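You operate a simulated robot arm through the tools that you are given. There is no shell and no other tool.

You run a simulated robot arm. Do the job below in one go: nothing can be reset, and whatever is moved stays where it is left.

JOB
Swap the blue die in the holder for the gold one.
Fine: slacken the red and green bolts first; blue die into the white slot; same bolts tight again.

The check looks at the end state, three seconds after you hand in, the way a careful person would. Anything else that was tipped, shoved, dropped, spilled or broken makes it a failure.

ROBOT AND FRAMES
A 7-joint arm with a two-finger parallel gripper, fixed in place. Base frame: the origin is at the foot of the arm, x ahead of it, y to its left, z up. Readings come in mm, degrees, newtons and seconds.
Its first joint turns from -166.0 to 166.0 degrees. Payload 4.4 kg.
Tool frame: the origin (TCP) lies between the finger pads and is the grasp point; the fingertips stand 23 mm ahead of it; z points along the fingers, y is the line along which they close. The gripper opens to 94 mm. The fingers are 38 mm wide and 10 mm thick; the gripper's body (54 by 96 mm) begins 39 mm behind the TCP.
Orientation is that of the tool frame in the base frame, as a unit quaternion [x, y, z, w]. With the fingers straight down and closing along the base's y, the tool's x points along the base's -x, its y along +y and its z along -z.

CONTROLS
- The arm moves only by the tool arm_command. Its argument "increments" is a list of rows, each an object of numbers (a shift or turn left out is 0, a gripper value left out holds the last): "tx", "ty", "tz": the shift along the base's x, y, z in units of 250 mm (1.0 is 250 mm); "ax", "ay", "az": the turn, a rotation vector about the base's x, y, z in units of 90 degrees (1.0 is 90 degrees); "claw": the gripper command, from -1 (fully open) to 1 (shut), values between in proportion. In form: [{"tx": .., "ty": .., "tz": .., "ax": .., "ay": .., "az": .., "claw": ..}, ...]. A call has 1 to 20 rows; each row is the pose to reach, as a shift and turn from the pose commanded when the call began. A call with a number of a shift or a turn outside -1 to 1 is refused whole. Rows are played at 5 a second. More than 50 mm and 8.6 degrees between two rows, or a gripper value outside its range, and nothing of the call is played. A pose out of reach is approached as far as the arm can. The call stops where the force on the tool passes 80 N (or 10 N more than at its start, if that is more) or the arm is blocked; 0.2 s more then pass. The fingers move at their own pace (about 72 mm/s each) and stop on an object; they squeeze with about 30 N. The grip force told is the motor's: it shows also when the fingers shut on nothing. Time passes only in rows, and 0.2 s behind the last, so rows that repeat a pose let the fingers close. The reply holds the time, the measured pose of the TCP, the force on the tool along the base axes, the opening and the grip force, in the units named above and with some noise, with the torque about the TCP (base axes, N m) and any sound that the robot's microphone picked up.
- Cameras (640 x 400 px; columns grow to the right, rows downward): "scene" is fixed at [220.9, -496, 1755.9]; the picture's right is [0.57, -0.82, 0.00], its down [-0.47, -0.32, -0.82] and it looks along [0.68, 0.47, -0.57] (base axes); focal length 368 px, centre (320, 200). "wrist" rides on the gripper at [86, 16, -75] in the tool frame; the picture's right is [-0.18, 0.98, 0.00], its down [-0.58, -0.11, -0.81] and it looks along [-0.79, -0.15, 0.59] (tool axes); focal length 243 px, centre (320, 200). There is no depth. A picture from a camera that has moved, and an enlarged one, comes with that camera's place and axes in the base frame and with its lens. The place of the scene camera against the robot may be out by one fixed shift of up to 18 mm in any direction.
- capture(camera): a new picture of that camera. The clock stands still meanwhile.
- enlarge(camera, box): a new picture of the part [left, top, right, bottom] of that camera's present view, enlarged. The clock stands still meanwhile.
- finish_job(): hands the job in; it is judged then, once.

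Nothing tells you positions but the pictures and the camera data. Unless the task says otherwise, let go and move clear before handing in.

The tools are called after ">>>" by a JSON object that holds its "name" and its "arguments". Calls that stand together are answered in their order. arm_command: Moves the arm, as the interface text tells. Its arguments: {"type":"object","properties":{"increments":{"type":"array","items":{"type":"object","properties":{"tx":{"type":"number"},"ty":{"type":"number"},"tz":{"type":"number"},"ax":{"type":"number"},"ay":{"type":"number"},"az":{"type":"number"},"claw":{"type":"number"}}}}},"required":["increments"]} The other tools are called the same way: capture (camera) takes a picture; enlarge (camera, box) takes an enlarged picture of a part of a camera's view; finish_job () hands the job in.

At the start:

```text
time: 0.0
ee_pos: [828.4, 76.3, 1382.6]
tool_rot: [0.001, 1.0, 0.0, 0.0]
contact_force: [-0.7, -0.3, 0.3]
torque: [-0.01, 0.03, -0.04]
grip_width: 94.1
grasp_force: 0.1
```

scene: 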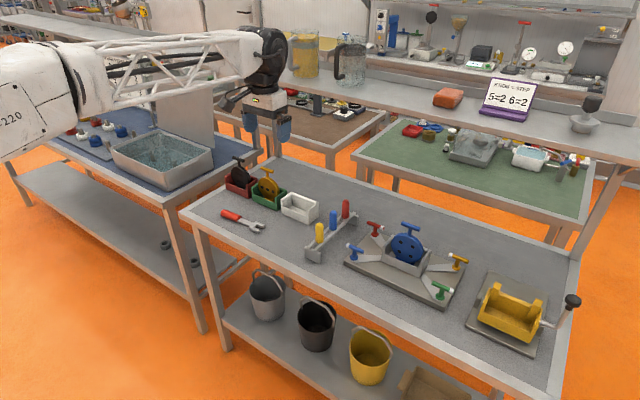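
wrist: 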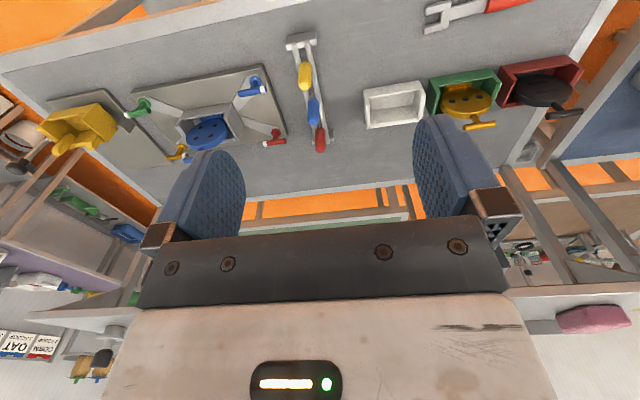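

I see a workbench with a die holder (blue die, with four T-handled bolts: red, blue, yellow, green), and three slots holding a black die, a gold die and nothing (white). I'll look closer before I move anything.

>>> {"name": "enlarge", "arguments": {"camera": "scene", "box": [330, 200, 490, 310]}}

>>> {"name": "enlarge", "arguments": {"camera": "scene", "box": [200, 140, 360, 260]}}

>>> {"name": "enlarge", "arguments": {"camera": "wrist", "box": [120, 50, 340, 190]}}

>>> {"name": "enlarge", "arguments": {"camera": "scene", "box": [360, 0, 640, 140]}}

>>> {"name": "enlarge", "arguments": {"camera": "wrist", "box": [340, 40, 600, 180]}}

```text
3.64 times, centred on (410, 255) of scene
camera zoom: at [220.9, -496.0, 1755.9], right [0.57, -0.82, 0.0], down [-0.47, -0.32, -0.82], along [0.68, 0.47, -0.57], focal length 1339 px, centre (-7, 0)
```

zoom: 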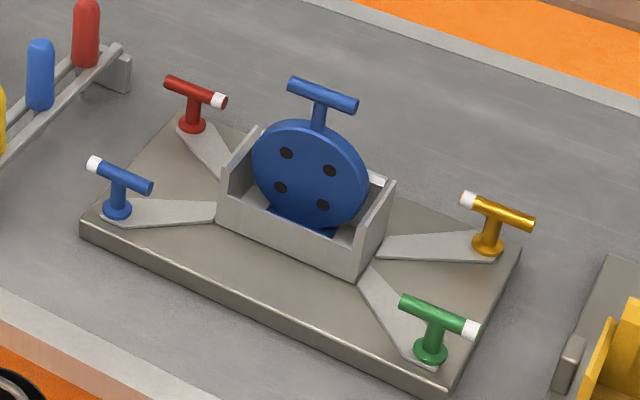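

```text
3.33 times, centred on (280, 200) of scene
camera zoom: at [220.9, -496.0, 1755.9], right [0.57, -0.82, 0.0], down [-0.47, -0.32, -0.82], along [0.68, 0.47, -0.57], focal length 1227 px, centre (453, 200)
```

zoom: 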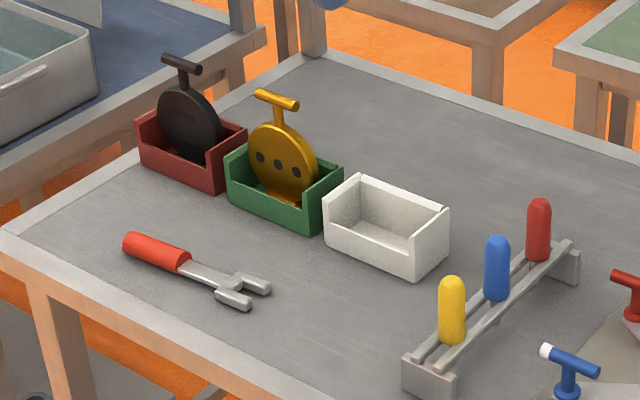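

```text
2.86 times, centred on (230, 120) of wrist
camera zoom: at [742.1, 92.9, 1457.2], right [0.18, 0.98, 0.0], down [0.58, -0.11, 0.81], along [0.79, -0.15, -0.59], focal length 693 px, centre (577, 429)
```

zoom: 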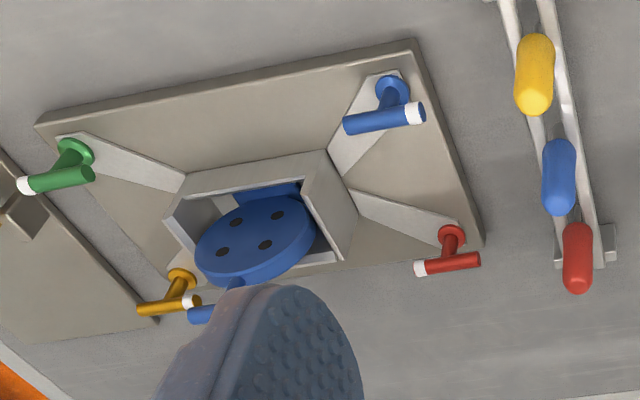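

```text
2.29 times, centred on (500, 70) of scene
camera zoom: at [220.9, -496.0, 1755.9], right [0.57, -0.82, 0.0], down [-0.47, -0.32, -0.82], along [0.68, 0.47, -0.57], focal length 841 px, centre (-91, 497)
```

zoom: 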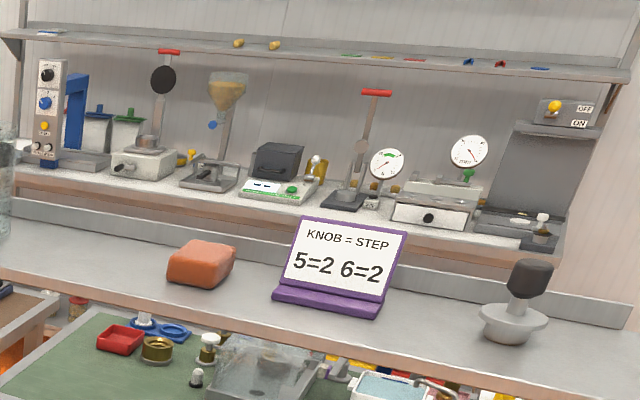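

```text
2.46 times, centred on (470, 110) of wrist
camera zoom: at [742.1, 92.9, 1457.2], right [0.18, 0.98, 0.0], down [0.58, -0.11, 0.81], along [0.79, -0.15, -0.59], focal length 597 px, centre (-49, 422)
```

zoom: 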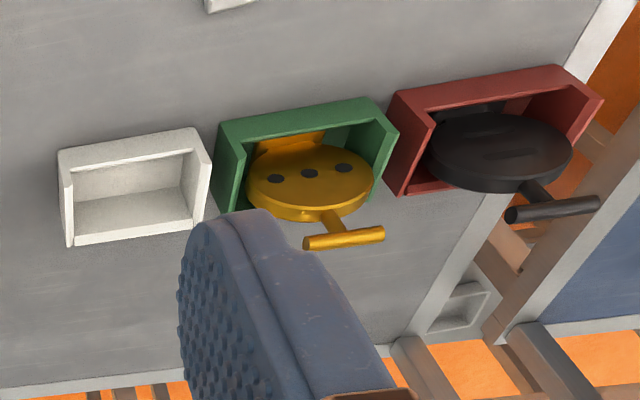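

The two views put the die holder near (1060, -235, 1000), with bolt bases at about z=930. That is around or past the stated reach. I'll move high up to get a nearer view and see how the arm behaves.

>>> {"name": "arm_command", "arguments": {"increments": [{"tx": 0.02, "ty": -0.15, "tz": -0.1}, {"tx": 0.04, "ty": -0.3, "tz": -0.2}, {"tx": 0.05, "ty": -0.45, "tz": -0.3}, {"tx": 0.06, "ty": -0.6, "tz": -0.4}, {"tx": 0.07, "ty": -0.75, "tz": -0.5}, {"tx": 0.08, "ty": -0.9, "tz": -0.6}, {"tx": 0.08, "ty": -1.0, "tz": -0.7}, {"tx": 0.08, "ty": -1.0, "tz": -0.7}]}}

>>> {"name": "capture", "arguments": {"camera": "wrist"}}

>>> {"name": "capture", "arguments": {"camera": "scene"}}

```text
time: 1.8
ee_pos: [849.3, -175.2, 1207.2]
tool_rot: [0.001, 1.0, 0.0, 0.0]
contact_force: [-0.5, 0.3, -0.8]
torque: [0.02, 0.02, -0.03]
grip_width: 94.0
grasp_force: 0.1
```

```text
taken
camera wrist: at [762.4, -158.9, 1282.0], right [0.18, 0.98, 0.0], down [0.58, -0.11, 0.81], along [0.79, -0.15, -0.59], focal length 243 px, centre (320, 200)
```

wrist: 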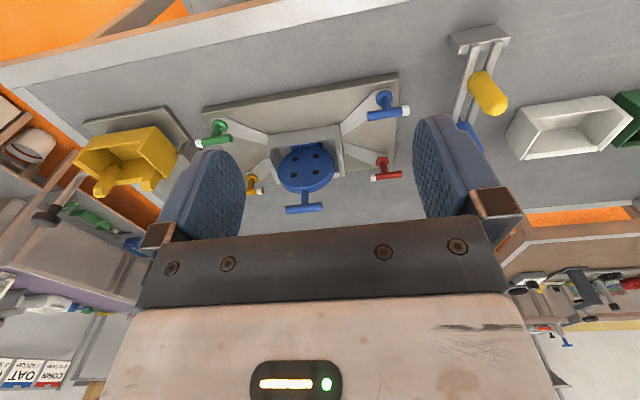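

```text
taken
```

scene: 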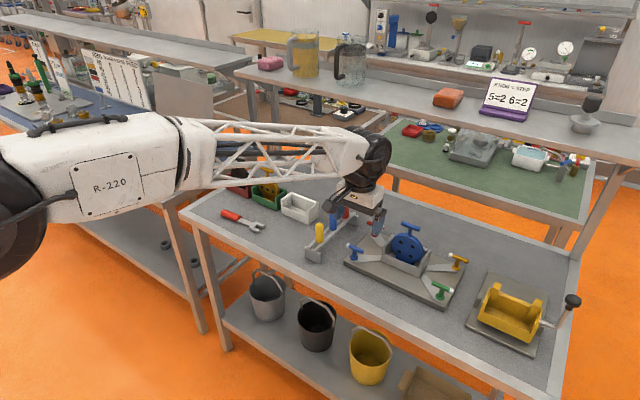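

The arm moved freely. I'll zoom in from here to measure the bolts and holder accurately.

>>> {"name": "enlarge", "arguments": {"camera": "wrist", "box": [190, 60, 420, 220]}}

>>> {"name": "enlarge", "arguments": {"camera": "wrist", "box": [440, 20, 640, 160]}}

```text
2.50 times, centred on (305, 140) of wrist
camera zoom: at [762.4, -158.9, 1282.0], right [0.18, 0.98, 0.0], down [0.58, -0.11, 0.81], along [0.79, -0.15, -0.59], focal length 606 px, centre (358, 350)
```

zoom: 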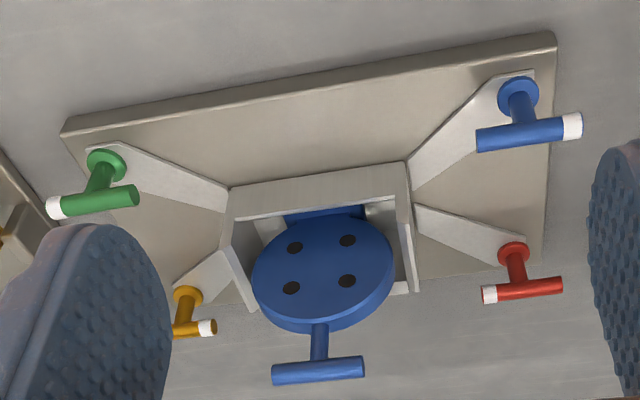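

```text
2.86 times, centred on (540, 90) of wrist
camera zoom: at [762.4, -158.9, 1282.0], right [0.18, 0.98, 0.0], down [0.58, -0.11, 0.81], along [0.79, -0.15, -0.59], focal length 693 px, centre (-309, 514)
```

zoom: 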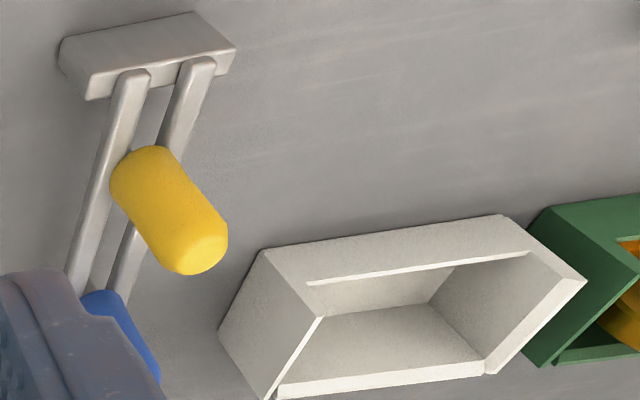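

Two wrist views agree: the red bolt is near (1134, -99, 921). I'll test how far the arm reaches while still well above everything.

>>> {"name": "arm_command", "arguments": {"increments": [{"tx": 0.15}, {"tx": 0.3}, {"tx": 0.45}, {"tx": 0.6}, {"tx": 0.75}, {"tx": 0.75}]}}

>>> {"name": "capture", "arguments": {"camera": "wrist"}}

>>> {"name": "capture", "arguments": {"camera": "scene"}}

```text
time: 3.2
ee_pos: [1034.6, -176.1, 1209.9]
tool_rot: [0.0, 1.0, 0.0, 0.0]
contact_force: [0.0, -0.3, 0.0]
torque: [0.02, 0.02, 0.02]
grip_width: 94.0
grasp_force: 0.0
```

```text
taken
camera wrist: at [948.6, -158.6, 1283.6], right [0.18, 0.98, 0.0], down [0.58, -0.11, 0.81], along [0.79, -0.15, -0.59], focal length 243 px, centre (320, 200)
```

wrist: 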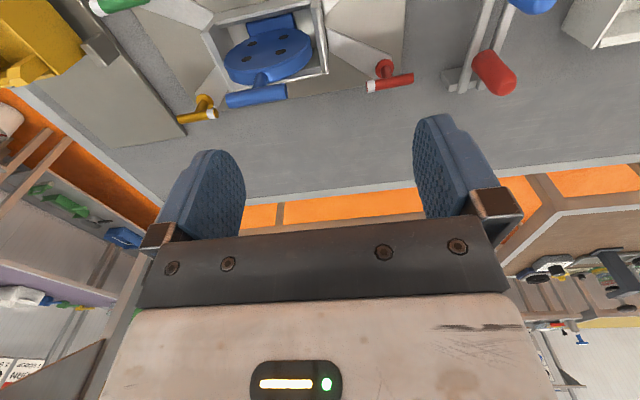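

```text
taken
```

scene: 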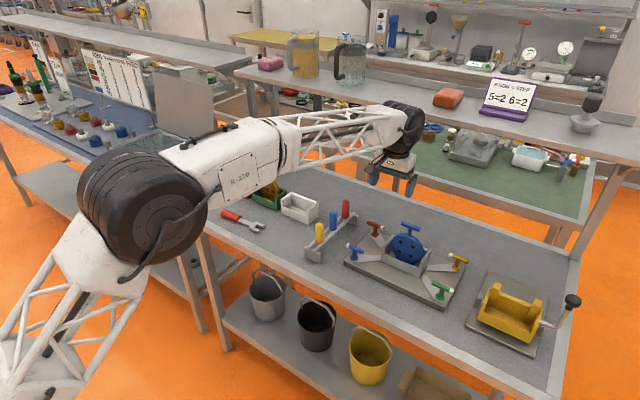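

The arm reaches x=1035 without trouble. I'll zoom here for a second baseline.

>>> {"name": "enlarge", "arguments": {"camera": "wrist", "box": [80, 0, 280, 125]}}

>>> {"name": "enlarge", "arguments": {"camera": "wrist", "box": [220, 0, 420, 125]}}

```text
3.20 times, centred on (180, 62) of wrist
camera zoom: at [948.6, -158.6, 1283.6], right [0.18, 0.98, 0.0], down [0.58, -0.11, 0.81], along [0.79, -0.15, -0.59], focal length 776 px, centre (768, 640)
```

zoom: 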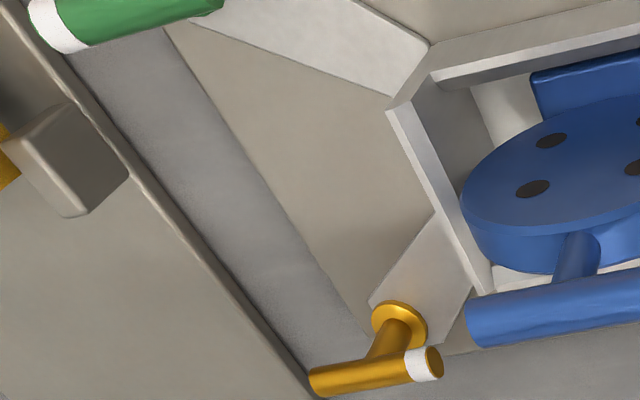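

```text
3.20 times, centred on (320, 62) of wrist
camera zoom: at [948.6, -158.6, 1283.6], right [0.18, 0.98, 0.0], down [0.58, -0.11, 0.81], along [0.79, -0.15, -0.59], focal length 776 px, centre (320, 640)
```

zoom: 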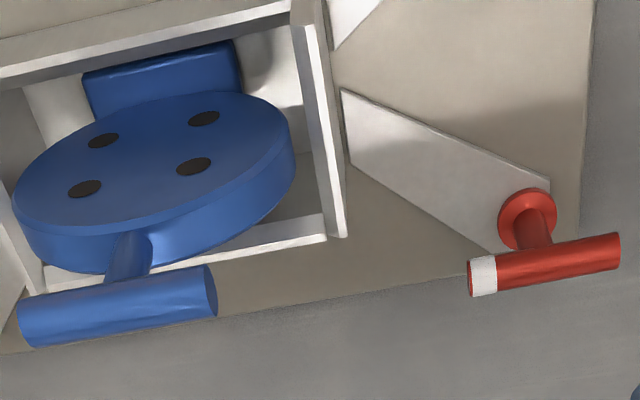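

The holder lies square to the base axes, centred near (1060, -238). I put the red bolt bar at (1129, -97, 969), the green at (989, -378, 969), and the die handle at (1060, -240, 1072); all three bars run along y. I'll go above the red bolt and yaw the tool -90° so the fingers close across its bar.

>>> {"name": "arm_command", "arguments": {"increments": [{"tx": 0.03, "ty": 0.03, "tz": 0, "az": -0.09}, {"tx": 0.06, "ty": 0.06, "tz": 0, "az": -0.18}, {"tx": 0.1, "ty": 0.09, "tz": 0, "az": -0.27}, {"tx": 0.14, "ty": 0.12, "tz": 0, "az": -0.36}, {"tx": 0.18, "ty": 0.15, "tz": 0, "az": -0.45}, {"tx": 0.22, "ty": 0.18, "tz": -0.05, "az": -0.54}, {"tx": 0.26, "ty": 0.21, "tz": -0.1, "az": -0.63}, {"tx": 0.3, "ty": 0.24, "tz": -0.17, "az": -0.72}, {"tx": 0.33, "ty": 0.27, "tz": -0.24, "az": -0.81}, {"tx": 0.35, "ty": 0.29, "tz": -0.32, "az": -0.9}, {"tx": 0.372, "ty": 0.307, "tz": -0.39, "az": -0.96}, {"tx": 0.372, "ty": 0.307, "tz": -0.39, "az": -1.0}, {"tx": 0.372, "ty": 0.307, "tz": -0.39, "az": -1.0}]}}

>>> {"name": "capture", "arguments": {"camera": "wrist"}}

>>> {"name": "capture", "arguments": {"camera": "scene"}}

```text
time: 6.0
ee_pos: [1130.0, -96.5, 1108.9]
tool_rot: [0.707, 0.707, 0.0, 0.0]
contact_force: [0.3, 0.7, -0.1]
torque: [-0.02, 0.0, -0.03]
grip_width: 94.1
grasp_force: 0.1
```

```text
taken
camera wrist: at [1145.5, -10.2, 1184.4], right [0.98, -0.18, 0.0], down [-0.11, -0.58, 0.81], along [-0.15, -0.79, -0.59], focal length 243 px, centre (320, 200)
```

wrist: 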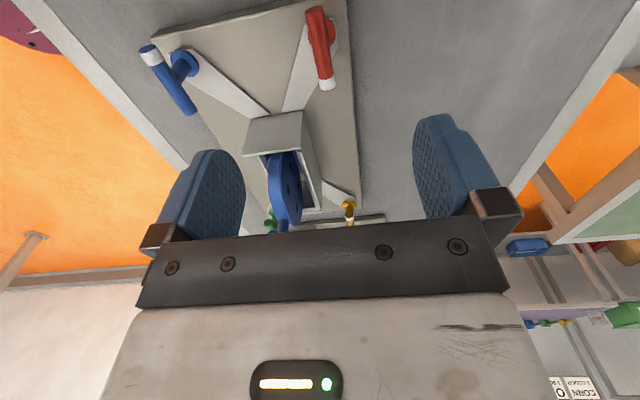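

```text
taken
```

scene: 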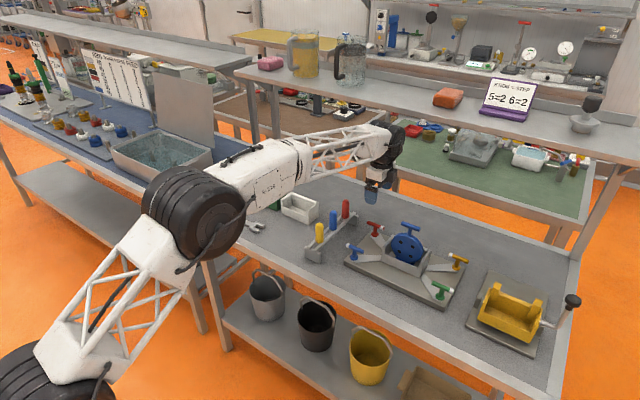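

The bar shows up at (320, 48), where I predicted it, so I'll descend onto the red bar.

>>> {"name": "arm_command", "arguments": {"increments": [{"tz": -0.14}, {"tz": -0.28}, {"tz": -0.4}, {"tz": -0.48}, {"tz": -0.54}, {"tz": -0.54}]}}

>>> {"name": "capture", "arguments": {"camera": "wrist"}}

>>> {"name": "enlarge", "arguments": {"camera": "scene", "box": [330, 180, 490, 290]}}

```text
time: 7.4
ee_pos: [1129.3, -96.3, 975.1]
tool_rot: [0.707, 0.707, 0.0, 0.001]
contact_force: [0.1, -0.8, 0.6]
torque: [0.0, 0.0, 0.04]
grip_width: 94.1
grasp_force: 0.1
```

```text
taken
camera wrist: at [1145.6, -10.0, 1049.5], right [0.98, -0.18, 0.0], down [-0.11, -0.58, 0.81], along [-0.15, -0.79, -0.59], focal length 243 px, centre (320, 200)
```

wrist: 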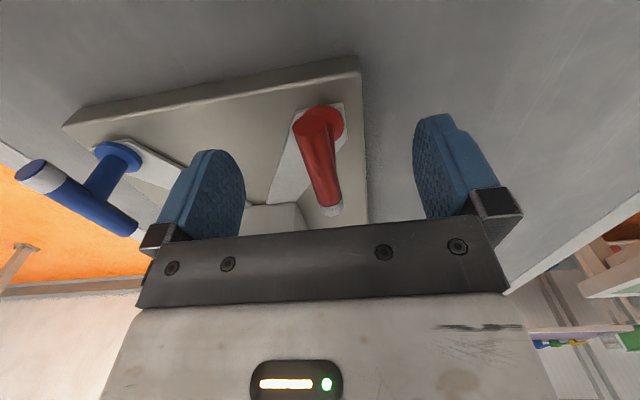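

```text
3.64 times, centred on (410, 235) of scene
camera zoom: at [220.9, -496.0, 1755.9], right [0.57, -0.82, 0.0], down [-0.47, -0.32, -0.82], along [0.68, 0.47, -0.57], focal length 1339 px, centre (-7, 73)
```

zoom: 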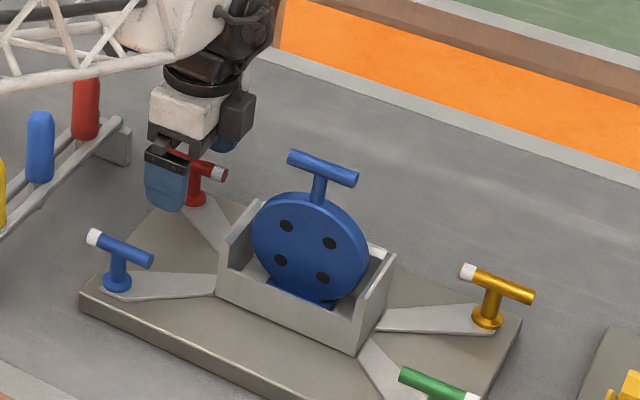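

The bar sits between the fingers, about 7 mm below the TCP. I'll drop 5 mm and close.

>>> {"name": "arm_command", "arguments": {"increments": [{"tz": -0.02}, {"tz": -0.02, "claw": 1}, {"tz": -0.02, "claw": 1}, {"tz": -0.02, "claw": 1}, {"tz": -0.02, "claw": 1}, {"tz": -0.02, "claw": 1}]}}

>>> {"name": "capture", "arguments": {"camera": "wrist"}}

```text
time: 8.8
ee_pos: [1130.5, -97.3, 969.4]
tool_rot: [0.706, 0.708, 0.001, 0.001]
contact_force: [35.8, -3.3, -5.0]
torque: [-0.24, -0.23, 0.12]
grip_width: 14.2
grasp_force: 44.9
```

```text
taken
camera wrist: at [1146.4, -10.4, 1044.4], right [0.98, -0.18, 0.0], down [-0.11, -0.58, 0.81], along [-0.15, -0.79, -0.59], focal length 243 px, centre (320, 200)
```

wrist: 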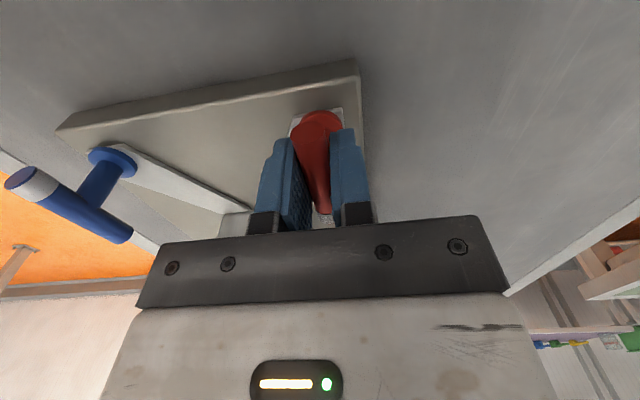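

Gripped, at 14 mm. There is a 36 N side load, so the bolt axis lies slightly further in +x. I'll shift to relieve it.

>>> {"name": "arm_command", "arguments": {"increments": [{"tx": 0.004}, {"tx": 0.008}, {"tx": 0.008}]}}

```text
time: 9.6
ee_pos: [1130.1, -98.1, 970.1]
tool_rot: [0.707, 0.707, -0.001, -0.001]
contact_force: [-27.8, -7.4, 3.1]
torque: [0.02, 0.16, -0.01]
grip_width: 14.0
grasp_force: 44.6
```

>>> {"name": "arm_command", "arguments": {"increments": [{"tx": -0.0035, "ty": -0.001}, {"tx": -0.0035, "ty": -0.001, "az": 0.03}, {"tx": -0.0035, "ty": -0.001, "az": 0.06}, {"tx": -0.0035, "ty": -0.001, "az": 0.06}]}}

```text
time: 10.6
ee_pos: [1129.0, -98.0, 969.1]
tool_rot: [0.672, 0.74, -0.001, 0.0]
contact_force: [-11.8, -6.7, -2.9]
torque: [-0.08, 0.08, -0.04]
grip_width: 14.0
grasp_force: 45.5
```

The bolt follows the turn with almost no torque. I'll keep turning counter-clockwise and watch torque and sound.

>>> {"name": "arm_command", "arguments": {"increments": [{"az": 0.06}, {"az": 0.12}, {"az": 0.18}, {"az": 0.24}, {"az": 0.24}]}}

>>> {"name": "capture", "arguments": {"camera": "wrist"}}

>>> {"name": "enlarge", "arguments": {"camera": "scene", "box": [330, 180, 490, 290]}}

```text
time: 11.8
ee_pos: [1129.2, -96.8, 969.6]
tool_rot: [0.522, 0.853, 0.0, -0.002]
contact_force: [-59.3, -13.8, -2.3]
torque: [-0.45, 0.13, -0.11]
grip_width: 14.0
grasp_force: 45.5
```

```text
taken
camera wrist: at [1104.7, -12.7, 1044.5], right [0.96, 0.28, 0.0], down [0.17, -0.57, 0.81], along [0.23, -0.77, -0.59], focal length 243 px, centre (320, 200)
```

wrist: 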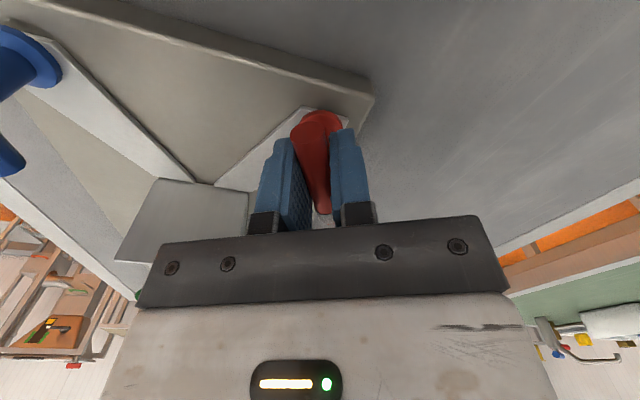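

```text
3.64 times, centred on (410, 235) of scene
camera zoom: at [220.9, -496.0, 1755.9], right [0.57, -0.82, 0.0], down [-0.47, -0.32, -0.82], along [0.68, 0.47, -0.57], focal length 1339 px, centre (-7, 73)
```

zoom: 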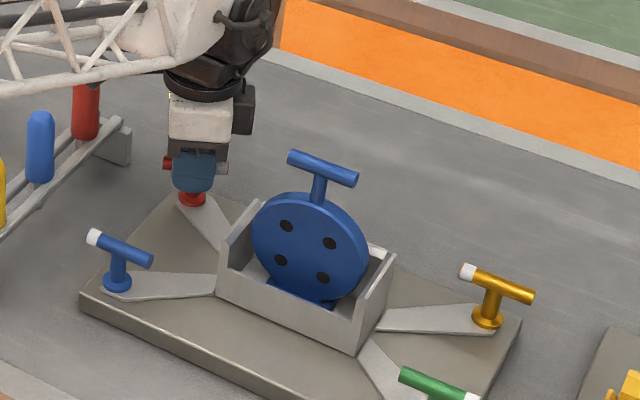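

The bolt has turned 27° with the gripper. The rising side load fits the grasp being about 3.5 mm off the axis along the bar. I'll turn around the corrected axis.

>>> {"name": "arm_command", "arguments": {"increments": [{"tx": -0.0064, "ty": -0.0015}, {"tx": -0.0076, "ty": -0.0023, "az": 0.0667}, {"tx": -0.0088, "ty": -0.0031, "az": 0.1333}, {"tx": -0.0099, "ty": -0.0041, "az": 0.2}, {"tx": -0.0099, "ty": -0.0041, "az": 0.2}]}}

```text
time: 13.0
ee_pos: [1128.8, -97.9, 969.5]
tool_rot: [0.382, 0.924, 0.001, 0.001]
contact_force: [41.2, -9.0, -17.6]
torque: [-0.19, -0.37, 0.05]
grip_width: 14.1
grasp_force: 44.8
```

>>> {"name": "arm_command", "arguments": {"increments": [{"tx": 0.004, "tz": -0.001}, {"tx": 0.004, "tz": -0.001, "az": 0.0667}, {"tx": 0.004, "tz": -0.001, "az": 0.1333}, {"tx": 0.004, "tz": -0.001, "az": 0.1333}]}}

```text
time: 14.0
ee_pos: [1128.4, -98.2, 969.2]
tool_rot: [0.283, 0.959, 0.0, 0.0]
contact_force: [4.3, 0.1, -8.0]
torque: [-0.21, -0.44, 0.02]
grip_width: 13.9
grasp_force: 45.5
```

>>> {"name": "arm_command", "arguments": {"increments": [{"az": 0.0667}, {"az": 0.1333}, {"az": 0.2}, {"az": 0.2667}, {"az": 0.3333}, {"az": 0.3667}, {"az": 0.3667}]}}

>>> {"name": "enlarge", "arguments": {"camera": "scene", "box": [330, 180, 490, 290]}}

>>> {"name": "capture", "arguments": {"camera": "wrist"}}

```text
time: 15.6
ee_pos: [1128.4, -98.2, 969.8]
tool_rot: [-0.001, 1.0, -0.001, 0.0]
contact_force: [-31.6, -34.6, 0.2]
torque: [-0.3, 1.03, -0.08]
grip_width: 13.8
grasp_force: 45.6
```

```text
3.64 times, centred on (410, 235) of scene
camera zoom: at [220.9, -496.0, 1755.9], right [0.57, -0.82, 0.0], down [-0.47, -0.32, -0.82], along [0.68, 0.47, -0.57], focal length 1339 px, centre (-7, 73)
```

zoom: 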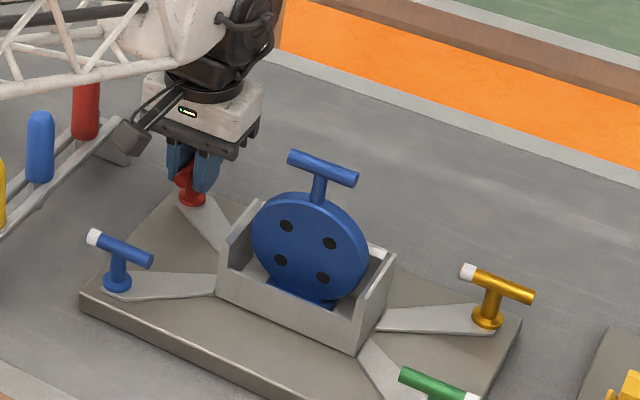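

```text
taken
camera wrist: at [1041.7, -82.7, 1044.6], right [0.18, 0.98, 0.0], down [0.58, -0.11, 0.81], along [0.79, -0.15, -0.59], focal length 243 px, centre (320, 200)
```

wrist: 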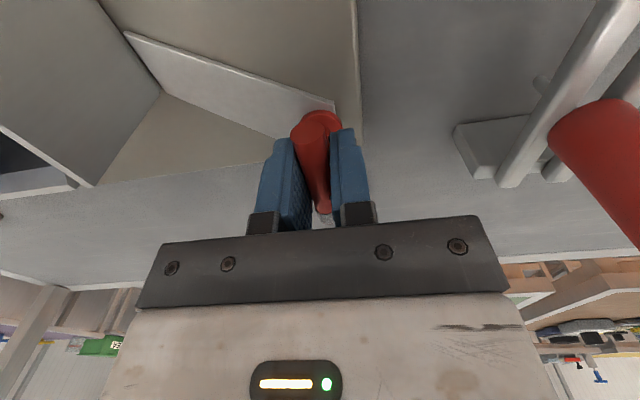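

A 90° turn took no resistance. The white tip now points +x. The other two bolts' tips suggest a half turn may be the slack position, so I'll continue carefully and feel for a stop.

>>> {"name": "arm_command", "arguments": {"increments": [{"tx": -0.004, "ty": -0.004}, {"tx": -0.004, "ty": -0.004, "az": 0.06}, {"tx": -0.004, "ty": -0.004, "az": 0.12}, {"tx": -0.004, "ty": -0.004, "az": 0.18}, {"tx": -0.004, "ty": -0.004, "az": 0.24}, {"tx": -0.004, "ty": -0.004, "az": 0.24}]}}

>>> {"name": "capture", "arguments": {"camera": "wrist"}}

```text
time: 17.0
ee_pos: [1127.0, -100.2, 969.8]
tool_rot: [-0.188, 0.982, 0.0, 0.0]
contact_force: [44.4, -48.7, -7.7]
torque: [-0.02, -1.25, -0.11]
grip_width: 13.6
grasp_force: 45.0
```

```text
taken
camera wrist: at [1041.9, -116.5, 1044.5], right [-0.19, 0.98, 0.0], down [0.58, 0.11, 0.81], along [0.79, 0.15, -0.59], focal length 243 px, centre (320, 200)
```

wrist: 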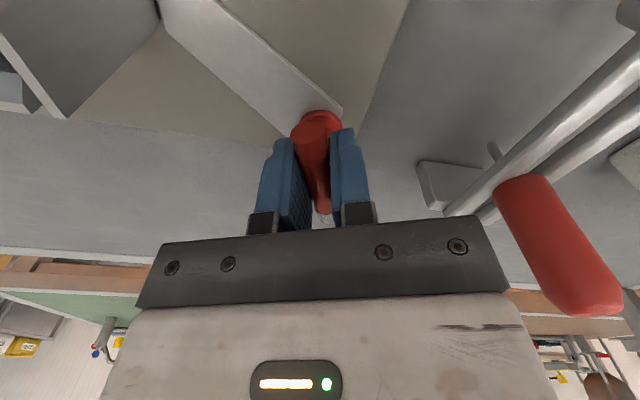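

>>> {"name": "arm_command", "arguments": {"increments": [{"tx": 0.004, "ty": -0.004}, {"tx": 0.004, "ty": -0.004, "az": 0.06}, {"tx": 0.004, "ty": -0.004, "az": 0.12}, {"tx": 0.004, "ty": -0.005, "az": 0.18}, {"tx": 0.004, "ty": -0.005, "az": 0.24}, {"tx": 0.004, "ty": -0.005, "az": 0.24}]}}

>>> {"name": "enlarge", "arguments": {"camera": "scene", "box": [330, 180, 490, 290]}}

```text
time: 18.4
ee_pos: [1128.3, -100.5, 970.3]
tool_rot: [-0.369, 0.929, 0.0, 0.0]
contact_force: [-2.4, -43.3, 1.9]
torque: [-0.88, 0.53, -0.08]
grip_width: 14.1
grasp_force: 45.2
```

```text
3.64 times, centred on (410, 235) of scene
camera zoom: at [220.9, -496.0, 1755.9], right [0.57, -0.82, 0.0], down [-0.47, -0.32, -0.82], along [0.68, 0.47, -0.57], focal length 1339 px, centre (-7, 73)
```

zoom: 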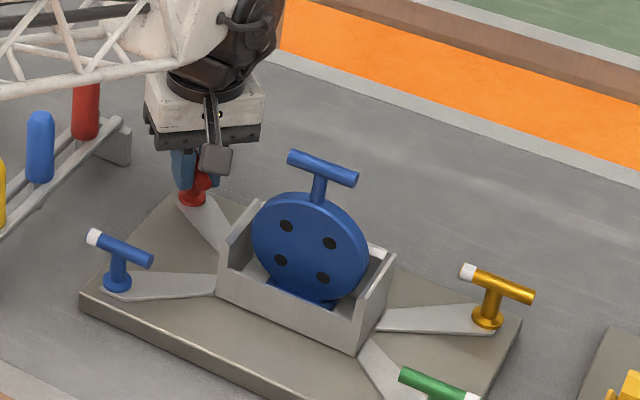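

At 133° it still turns freely. The camera clears the die handle by about 14 mm, so I'll complete the half turn.

>>> {"name": "arm_command", "arguments": {"increments": [{"ty": -0.004}, {"ty": -0.004, "az": 0.06}, {"ty": -0.004, "az": 0.12}, {"ty": -0.004, "az": 0.18}, {"ty": -0.004, "az": 0.24}, {"ty": -0.004, "az": 0.24}]}}

>>> {"name": "capture", "arguments": {"camera": "wrist"}}

>>> {"name": "enlarge", "arguments": {"camera": "scene", "box": [330, 180, 490, 290]}}

```text
time: 19.8
ee_pos: [1128.6, -101.3, 969.5]
tool_rot: [-0.537, 0.844, 0.0, 0.0]
contact_force: [27.1, -25.1, -5.0]
torque: [0.47, -0.55, -0.02]
grip_width: 13.9
grasp_force: 44.9
```

```text
taken
camera wrist: at [1078.0, -172.3, 1044.6], right [-0.81, 0.58, 0.0], down [0.34, 0.48, 0.81], along [0.47, 0.65, -0.59], focal length 243 px, centre (320, 200)
```

wrist: 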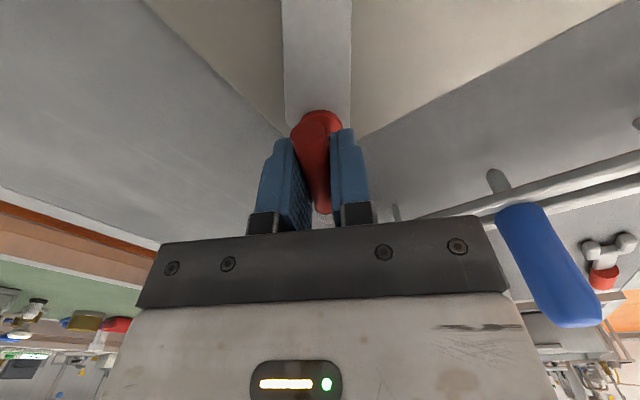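

```text
3.64 times, centred on (410, 235) of scene
camera zoom: at [220.9, -496.0, 1755.9], right [0.57, -0.82, 0.0], down [-0.47, -0.32, -0.82], along [0.68, 0.47, -0.57], focal length 1339 px, centre (-7, 73)
```

zoom: 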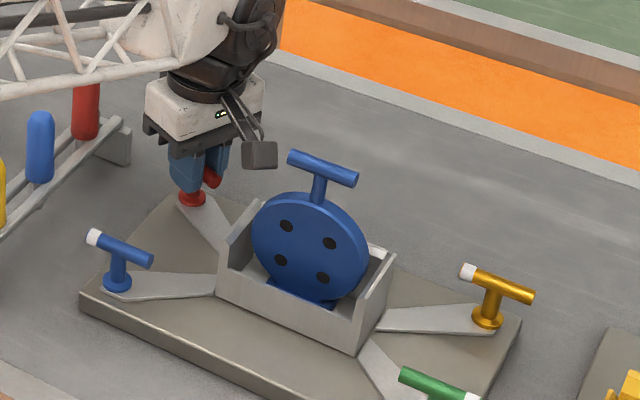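

>>> {"name": "arm_command", "arguments": {"increments": [{"tx": 0.003, "ty": -0.002}, {"tx": 0.003, "ty": -0.003, "az": 0.06}, {"tx": 0.003, "ty": -0.003, "az": 0.12}, {"tx": 0.003, "ty": -0.003, "az": 0.18}, {"tx": 0.003, "ty": -0.003, "az": 0.24}, {"tx": 0.003, "ty": -0.003, "az": 0.28}, {"tx": 0.003, "ty": -0.003, "az": 0.28}]}}

>>> {"name": "capture", "arguments": {"camera": "wrist"}}

>>> {"name": "enlarge", "arguments": {"camera": "scene", "box": [330, 180, 490, 290]}}

```text
time: 21.4
ee_pos: [1130.1, -101.3, 970.6]
tool_rot: [0.708, -0.706, 0.002, 0.0]
contact_force: [40.6, 2.1, -6.8]
torque: [-0.06, -0.32, -0.27]
grip_width: 13.7
grasp_force: 44.9
```

```text
taken
camera wrist: at [1114.2, -187.6, 1044.6], right [-0.98, 0.18, 0.0], down [0.11, 0.58, 0.81], along [0.15, 0.79, -0.59], focal length 243 px, centre (320, 200)
```

wrist: 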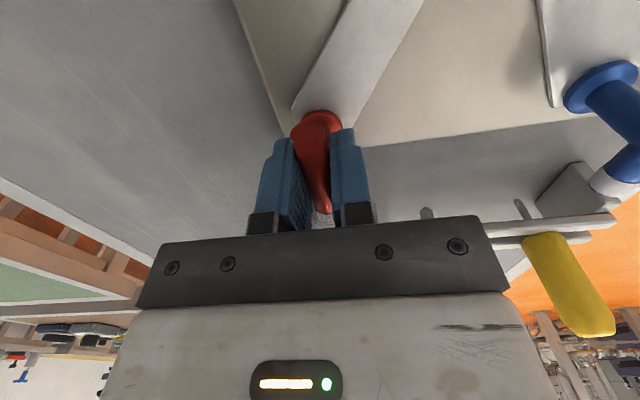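

```text
3.64 times, centred on (410, 235) of scene
camera zoom: at [220.9, -496.0, 1755.9], right [0.57, -0.82, 0.0], down [-0.47, -0.32, -0.82], along [0.68, 0.47, -0.57], focal length 1339 px, centre (-7, 73)
```

zoom: 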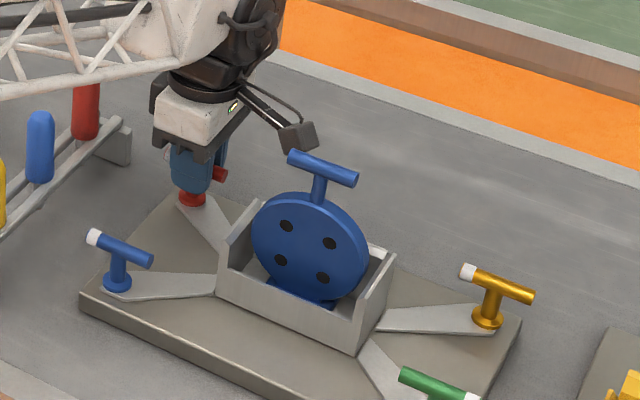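

The half turn is done. I'll push a few degrees more to see whether there is an end stop.

>>> {"name": "arm_command", "arguments": {"increments": [{"tx": 0.005}, {"tx": 0.005, "az": 0.04}, {"tx": 0.005, "az": 0.08}, {"tx": 0.005, "az": 0.08}]}}

```text
time: 22.4
ee_pos: [1130.6, -101.4, 969.1]
tool_rot: [0.75, -0.661, 0.0, 0.0]
contact_force: [-39.9, 9.8, 3.9]
torque: [0.31, 0.11, -1.77]
grip_width: 18.4
grasp_force: 45.2
```

That was the end stop: torque reached -1.8 N·m and the pads were forced open. Slack is half a turn. I'll back off those degrees, release and rise.

>>> {"name": "arm_command", "arguments": {"increments": [{"tx": -0.003, "az": -0.04}, {"tx": -0.003, "az": -0.08}, {"tx": -0.003, "az": -0.08}, {"tx": -0.003, "az": -0.08, "claw": -1}, {"tx": -0.003, "az": -0.08, "claw": -1}, {"tx": -0.003, "az": -0.08, "claw": -1}, {"tx": -0.003, "az": -0.08, "claw": -1}, {"tx": -0.003, "az": -0.08, "claw": -1}]}}

>>> {"name": "capture", "arguments": {"camera": "wrist"}}

```text
time: 24.2
ee_pos: [1128.9, -102.6, 969.8]
tool_rot: [0.707, -0.707, 0.0, 0.0]
contact_force: [0.6, -0.3, 0.4]
torque: [0.0, 0.02, -0.02]
grip_width: 93.9
grasp_force: 0.1
```

```text
taken
camera wrist: at [1113.6, -188.3, 1044.7], right [-0.98, 0.18, 0.0], down [0.11, 0.58, 0.81], along [0.15, 0.79, -0.59], focal length 243 px, centre (320, 200)
```

wrist: 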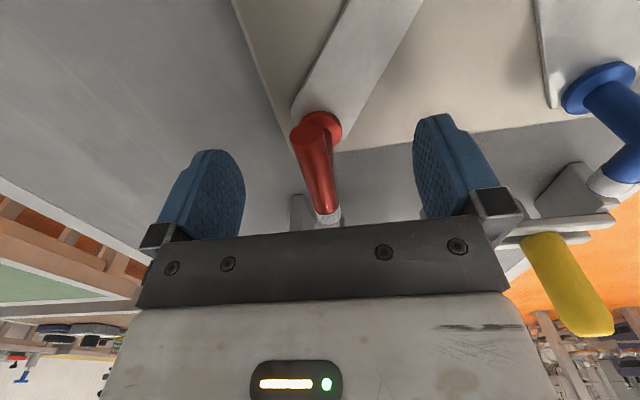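

Red is slack, with its white tip now at +y. I'll rise, unwind the wrist and travel over to the green bolt.

>>> {"name": "arm_command", "arguments": {"increments": [{"tz": 0.18}, {"tz": 0.36}, {"tz": 0.54}, {"tz": 0.72}, {"tz": 0.72, "tx": -0.03, "ty": -0.06, "az": -0.09}, {"tz": 0.72, "tx": -0.06, "ty": -0.12, "az": -0.18}, {"tz": 0.72, "tx": -0.09, "ty": -0.18, "az": -0.27}, {"tz": 0.72, "tx": -0.12, "ty": -0.24, "az": -0.36}, {"tz": 0.72, "tx": -0.15, "ty": -0.3, "az": -0.45}, {"tz": 0.72, "tx": -0.18, "ty": -0.36, "az": -0.54}, {"tz": 0.72, "tx": -0.21, "ty": -0.42, "az": -0.63}, {"tz": 0.72, "tx": -0.24, "ty": -0.48, "az": -0.72}, {"tz": 0.72, "tx": -0.27, "ty": -0.54, "az": -0.81}, {"tz": 0.72, "tx": -0.3, "ty": -0.6, "az": -0.9}, {"tz": 0.72, "tx": -0.33, "ty": -0.66, "az": -0.98}, {"tz": 0.72, "tx": -0.36, "ty": -0.72, "az": -1.0}]}}

>>> {"name": "arm_command", "arguments": {"increments": [{"tx": -0.03, "ty": -0.06, "az": -0.09}, {"tx": -0.06, "ty": -0.12, "az": -0.18}, {"tx": -0.09, "ty": -0.18, "az": -0.27}, {"tx": -0.12, "ty": -0.24, "az": -0.36}, {"tx": -0.15, "ty": -0.3, "az": -0.45}, {"tx": -0.18, "ty": -0.36, "az": -0.54}, {"tx": -0.198, "ty": -0.384, "az": -0.63}, {"tx": -0.198, "ty": -0.384, "az": -0.72}, {"tx": -0.198, "ty": -0.384, "az": -0.81}, {"tx": -0.198, "ty": -0.384, "az": -0.9}, {"tx": -0.198, "ty": -0.384, "az": -0.98}, {"tx": -0.198, "ty": -0.384, "az": -1.0}, {"tx": -0.198, "ty": -0.384, "az": -1.0}]}}

>>> {"name": "capture", "arguments": {"camera": "wrist"}}

>>> {"name": "capture", "arguments": {"camera": "scene"}}

```text
time: 27.6
ee_pos: [1039.9, -281.5, 1151.2]
tool_rot: [0.0, 1.0, 0.0, 0.0]
contact_force: [-0.6, 0.1, -0.7]
torque: [0.01, -0.01, 0.02]
grip_width: 94.3
grasp_force: 0.0
```

```text
time: 30.4
ee_pos: [989.9, -378.1, 1149.0]
tool_rot: [0.707, 0.707, 0.0, 0.0]
contact_force: [0.4, 0.4, -0.3]
torque: [-0.01, -0.03, -0.02]
grip_width: 94.0
grasp_force: 0.0
```

```text
taken
camera wrist: at [1006.5, -290.9, 1225.1], right [0.98, -0.18, 0.0], down [-0.11, -0.58, 0.81], along [-0.15, -0.79, -0.59], focal length 243 px, centre (320, 200)
```

wrist: 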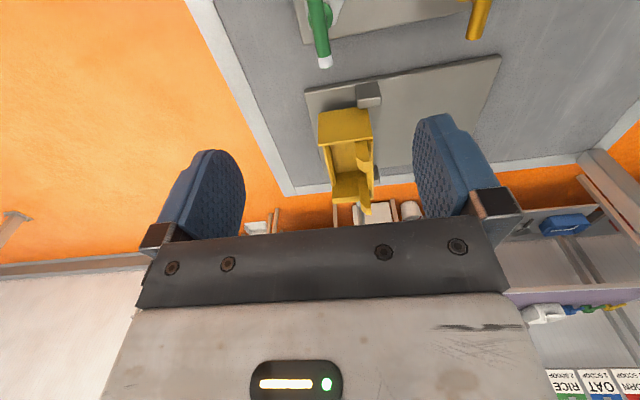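

```text
taken
```

scene: 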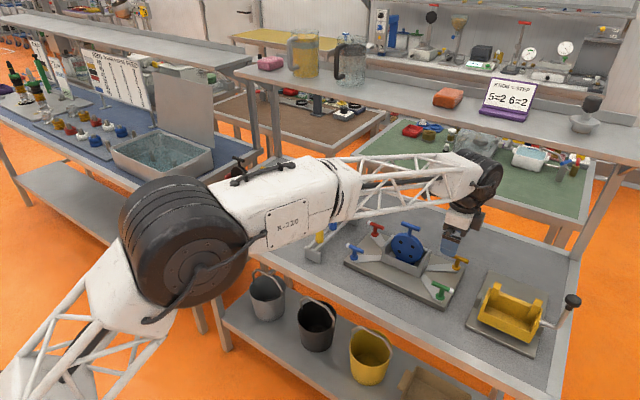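

Green appears where predicted. I'll descend to a mid height and check alignment.

>>> {"name": "arm_command", "arguments": {"increments": [{"tz": -0.15}, {"tz": -0.3}, {"tz": -0.44}, {"tz": -0.44}]}}

>>> {"name": "enlarge", "arguments": {"camera": "wrist", "box": [220, 0, 420, 125]}}

```text
time: 31.4
ee_pos: [988.7, -378.4, 1039.8]
tool_rot: [0.707, 0.708, -0.001, 0.0]
contact_force: [-0.5, -0.5, 0.0]
torque: [-0.02, 0.02, 0.0]
grip_width: 93.7
grasp_force: 0.0
```

```text
3.20 times, centred on (320, 62) of wrist
camera zoom: at [1005.9, -290.8, 1116.1], right [0.98, -0.18, 0.0], down [-0.11, -0.58, 0.81], along [-0.15, -0.79, -0.59], focal length 776 px, centre (320, 640)
```

zoom: 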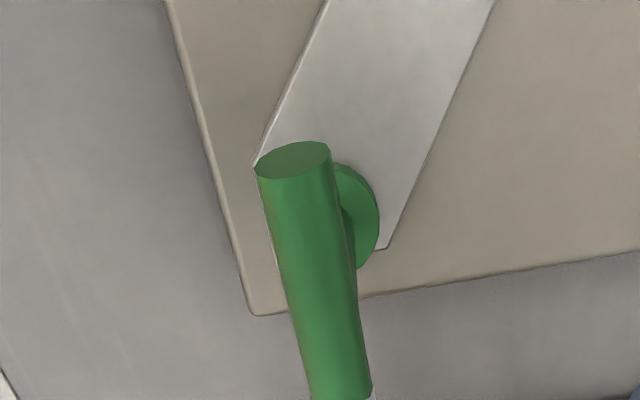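

>>> {"name": "arm_command", "arguments": {"increments": [{"tx": 0.005, "tz": -0.1}, {"tx": 0.005, "tz": -0.2}, {"tx": 0.005, "tz": -0.28}, {"tx": 0.005, "tz": -0.28, "claw": 1}, {"tx": 0.005, "tz": -0.28, "claw": 1}, {"tx": 0.005, "tz": -0.28, "claw": 1}, {"tx": 0.005, "tz": -0.28, "claw": 1}, {"tx": 0.005, "tz": -0.28, "claw": 1}]}}

>>> {"name": "capture", "arguments": {"camera": "wrist"}}

```text
time: 33.2
ee_pos: [990.1, -377.3, 970.0]
tool_rot: [0.707, 0.707, -0.001, 0.0]
contact_force: [-47.7, 12.3, 5.9]
torque: [0.43, 0.31, -0.08]
grip_width: 13.9
grasp_force: 44.6
```

```text
taken
camera wrist: at [1006.8, -290.8, 1044.2], right [0.98, -0.18, 0.0], down [-0.11, -0.58, 0.81], along [-0.15, -0.79, -0.59], focal length 243 px, centre (320, 200)
```

wrist: 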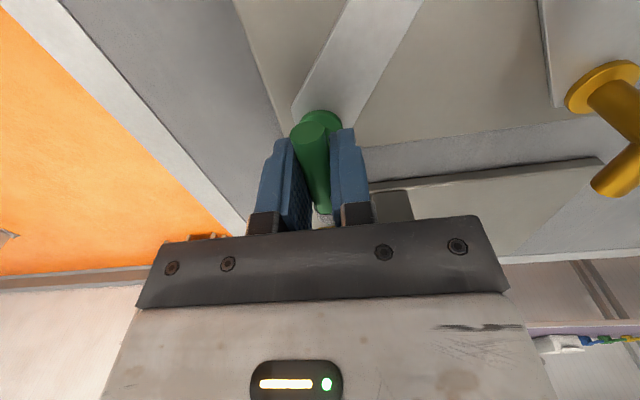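

Gripped, and I'll relieve the side load. Then I'll turn counter-clockwise in stages.

>>> {"name": "arm_command", "arguments": {"increments": [{"tx": -0.0028}, {"tx": -0.0056, "az": 0.06}, {"tx": -0.0056, "az": 0.12}, {"tx": -0.0056, "az": 0.18}, {"tx": -0.0056, "az": 0.24}, {"tx": -0.0056, "az": 0.3}, {"tx": -0.0056, "az": 0.3}]}}

```text
time: 34.8
ee_pos: [990.4, -378.1, 970.2]
tool_rot: [0.521, 0.853, 0.0, 0.0]
contact_force: [-52.6, 15.6, -0.8]
torque: [0.39, 0.46, -0.03]
grip_width: 13.9
grasp_force: 44.9
```

>>> {"name": "arm_command", "arguments": {"increments": [{"tx": -0.005, "ty": 0.001}, {"tx": -0.005, "ty": 0.001}]}}

```text
time: 35.4
ee_pos: [990.2, -377.9, 968.4]
tool_rot: [0.522, 0.853, 0.0, 0.002]
contact_force: [-9.6, -6.5, -10.0]
torque: [0.16, 0.18, 0.0]
grip_width: 13.9
grasp_force: 44.7
```

>>> {"name": "arm_command", "arguments": {"increments": [{"az": 0.06}, {"az": 0.12}, {"az": 0.18}, {"az": 0.24}, {"az": 0.3}, {"az": 0.3}]}}

```text
time: 36.8
ee_pos: [989.9, -378.7, 968.2]
tool_rot: [0.308, 0.951, 0.0, 0.001]
contact_force: [24.8, -29.1, -10.5]
torque: [-0.29, -0.23, 0.01]
grip_width: 14.0
grasp_force: 45.2
```

>>> {"name": "arm_command", "arguments": {"increments": [{"tx": 0.003, "ty": -0.003}, {"tx": 0.003, "ty": -0.003, "az": 0.06}, {"tx": 0.003, "ty": -0.003, "az": 0.12}, {"tx": 0.003, "ty": -0.003, "az": 0.18}, {"tx": 0.003, "ty": -0.003, "az": 0.24}, {"tx": 0.003, "ty": -0.003, "az": 0.3}, {"tx": 0.003, "ty": -0.003, "az": 0.3}]}}

```text
time: 38.4
ee_pos: [989.1, -379.9, 969.1]
tool_rot: [0.077, 0.997, 0.0, 0.0]
contact_force: [-33.4, -17.2, 2.0]
torque: [-0.15, 0.33, -0.05]
grip_width: 13.7
grasp_force: 44.9
```

>>> {"name": "arm_command", "arguments": {"increments": [{"tx": -0.004, "ty": -0.002}, {"tx": -0.004, "ty": -0.002, "az": 0.06}, {"tx": -0.004, "ty": -0.002, "az": 0.12}, {"tx": -0.004, "ty": -0.002, "az": 0.18}, {"tx": -0.004, "ty": -0.002, "az": 0.24}, {"tx": -0.004, "ty": -0.002, "az": 0.3}, {"tx": -0.004, "ty": -0.002, "az": 0.3}]}}

```text
time: 40.0
ee_pos: [989.3, -379.5, 970.3]
tool_rot: [-0.158, 0.987, 0.0, 0.001]
contact_force: [13.5, -23.5, -13.7]
torque: [0.02, -0.7, -0.02]
grip_width: 14.1
grasp_force: 44.8
```

>>> {"name": "arm_command", "arguments": {"increments": [{"tx": 0.002, "ty": -0.003}, {"tx": 0.002, "ty": -0.003, "az": 0.06}, {"tx": 0.002, "ty": -0.003, "az": 0.12}, {"tx": 0.002, "ty": -0.003, "az": 0.18}, {"tx": 0.002, "ty": -0.003, "az": 0.24}, {"tx": 0.002, "ty": -0.003, "az": 0.3}, {"tx": 0.002, "ty": -0.003, "az": 0.3}]}}

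>>> {"name": "enlarge", "arguments": {"camera": "scene", "box": [390, 190, 590, 350]}}

```text
time: 41.6
ee_pos: [988.8, -380.4, 969.6]
tool_rot: [-0.383, 0.924, 0.001, -0.001]
contact_force: [0.5, -22.5, -11.3]
torque: [-1.01, 0.84, -0.02]
grip_width: 13.9
grasp_force: 44.7
```

```text
2.50 times, centred on (490, 270) of scene
camera zoom: at [220.9, -496.0, 1755.9], right [0.57, -0.82, 0.0], down [-0.47, -0.32, -0.82], along [0.68, 0.47, -0.57], focal length 920 px, centre (-105, 25)
```

zoom: 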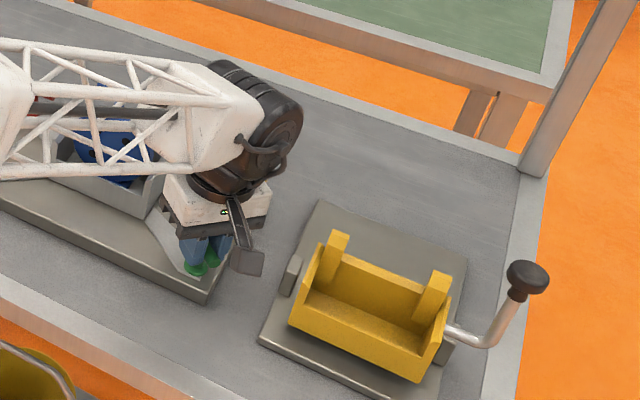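

>>> {"name": "arm_command", "arguments": {"increments": [{"tx": 0.001, "ty": -0.003}, {"tx": 0.002, "ty": -0.003, "az": 0.06}, {"tx": 0.003, "ty": -0.003, "az": 0.12}, {"tx": 0.003, "ty": -0.003, "az": 0.18}, {"tx": 0.003, "ty": -0.003, "az": 0.24}, {"tx": 0.003, "ty": -0.003, "az": 0.3}, {"tx": 0.003, "ty": -0.003, "az": 0.3}]}}

```text
time: 43.2
ee_pos: [988.8, -381.6, 969.3]
tool_rot: [-0.589, 0.808, 0.0, 0.0]
contact_force: [-15.3, -6.7, -7.3]
torque: [-1.05, 0.4, 0.04]
grip_width: 13.8
grasp_force: 45.5
```

>>> {"name": "arm_command", "arguments": {"increments": [{"tx": -0.001, "az": 0.06}, {"tx": -0.001, "az": 0.12}, {"tx": -0.001, "az": 0.18}, {"tx": -0.001, "az": 0.22}, {"tx": -0.001, "az": 0.22}]}}

>>> {"name": "capture", "arguments": {"camera": "wrist"}}

```text
time: 44.4
ee_pos: [990.9, -381.3, 969.5]
tool_rot: [0.719, -0.695, 0.0, -0.001]
contact_force: [25.4, -13.8, -16.0]
torque: [0.3, -0.08, -1.7]
grip_width: 14.5
grasp_force: 44.9
```

```text
taken
camera wrist: at [977.0, -467.1, 1044.3], right [-0.99, 0.15, 0.0], down [0.09, 0.58, 0.81], along [0.12, 0.8, -0.59], focal length 243 px, centre (320, 200)
```

wrist: 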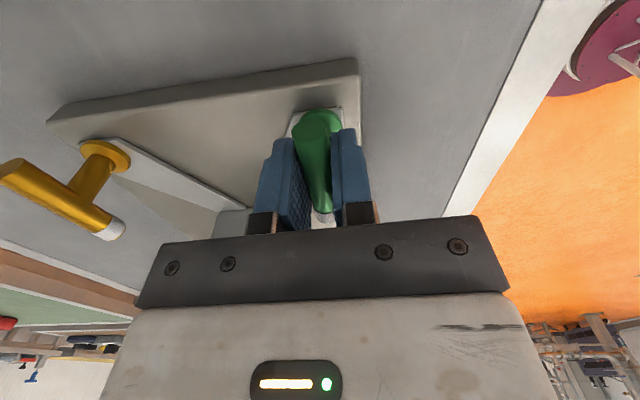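

Green has reached its stop at half a turn. I'll back off 2°, release and rise.

>>> {"name": "arm_command", "arguments": {"increments": [{"az": -0.02}, {"az": -0.02, "claw": -1}, {"az": -0.02, "claw": -1}, {"az": -0.02, "claw": -1}, {"az": -0.02, "claw": -1}, {"az": -0.02, "claw": -1}, {"az": -0.02, "tz": 0.18}, {"az": -0.02, "tz": 0.36}, {"az": -0.02, "tz": 0.54}, {"az": -0.02, "tz": 0.72}, {"az": -0.02, "tz": 0.88}, {"az": -0.02, "tz": 0.88}]}}

>>> {"name": "capture", "arguments": {"camera": "wrist"}}

>>> {"name": "enlarge", "arguments": {"camera": "scene", "box": [330, 200, 490, 310]}}

```text
time: 47.0
ee_pos: [991.7, -381.9, 1190.2]
tool_rot: [-0.707, 0.707, 0.0, -0.001]
contact_force: [0.5, 0.3, 0.8]
torque: [0.02, -0.02, -0.01]
grip_width: 94.1
grasp_force: 0.1
```

```text
taken
camera wrist: at [975.7, -467.7, 1265.0], right [-0.98, 0.18, 0.0], down [0.11, 0.58, 0.81], along [0.15, 0.79, -0.59], focal length 243 px, centre (320, 200)
```

wrist: 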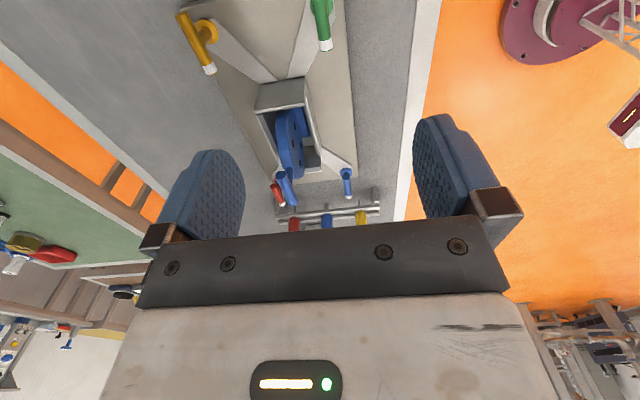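

```text
3.64 times, centred on (410, 255) of scene
camera zoom: at [220.9, -496.0, 1755.9], right [0.57, -0.82, 0.0], down [-0.47, -0.32, -0.82], along [0.68, 0.47, -0.57], focal length 1339 px, centre (-7, 0)
```

zoom: 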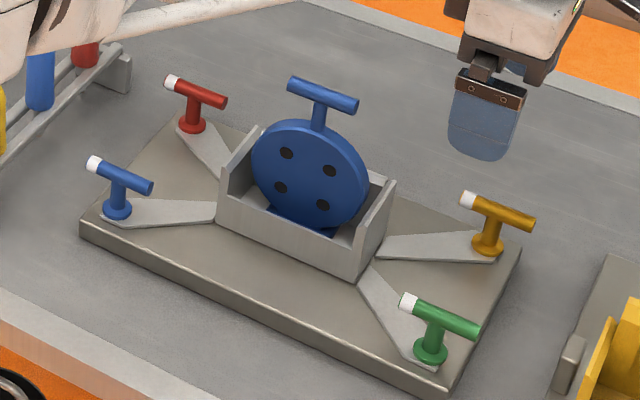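

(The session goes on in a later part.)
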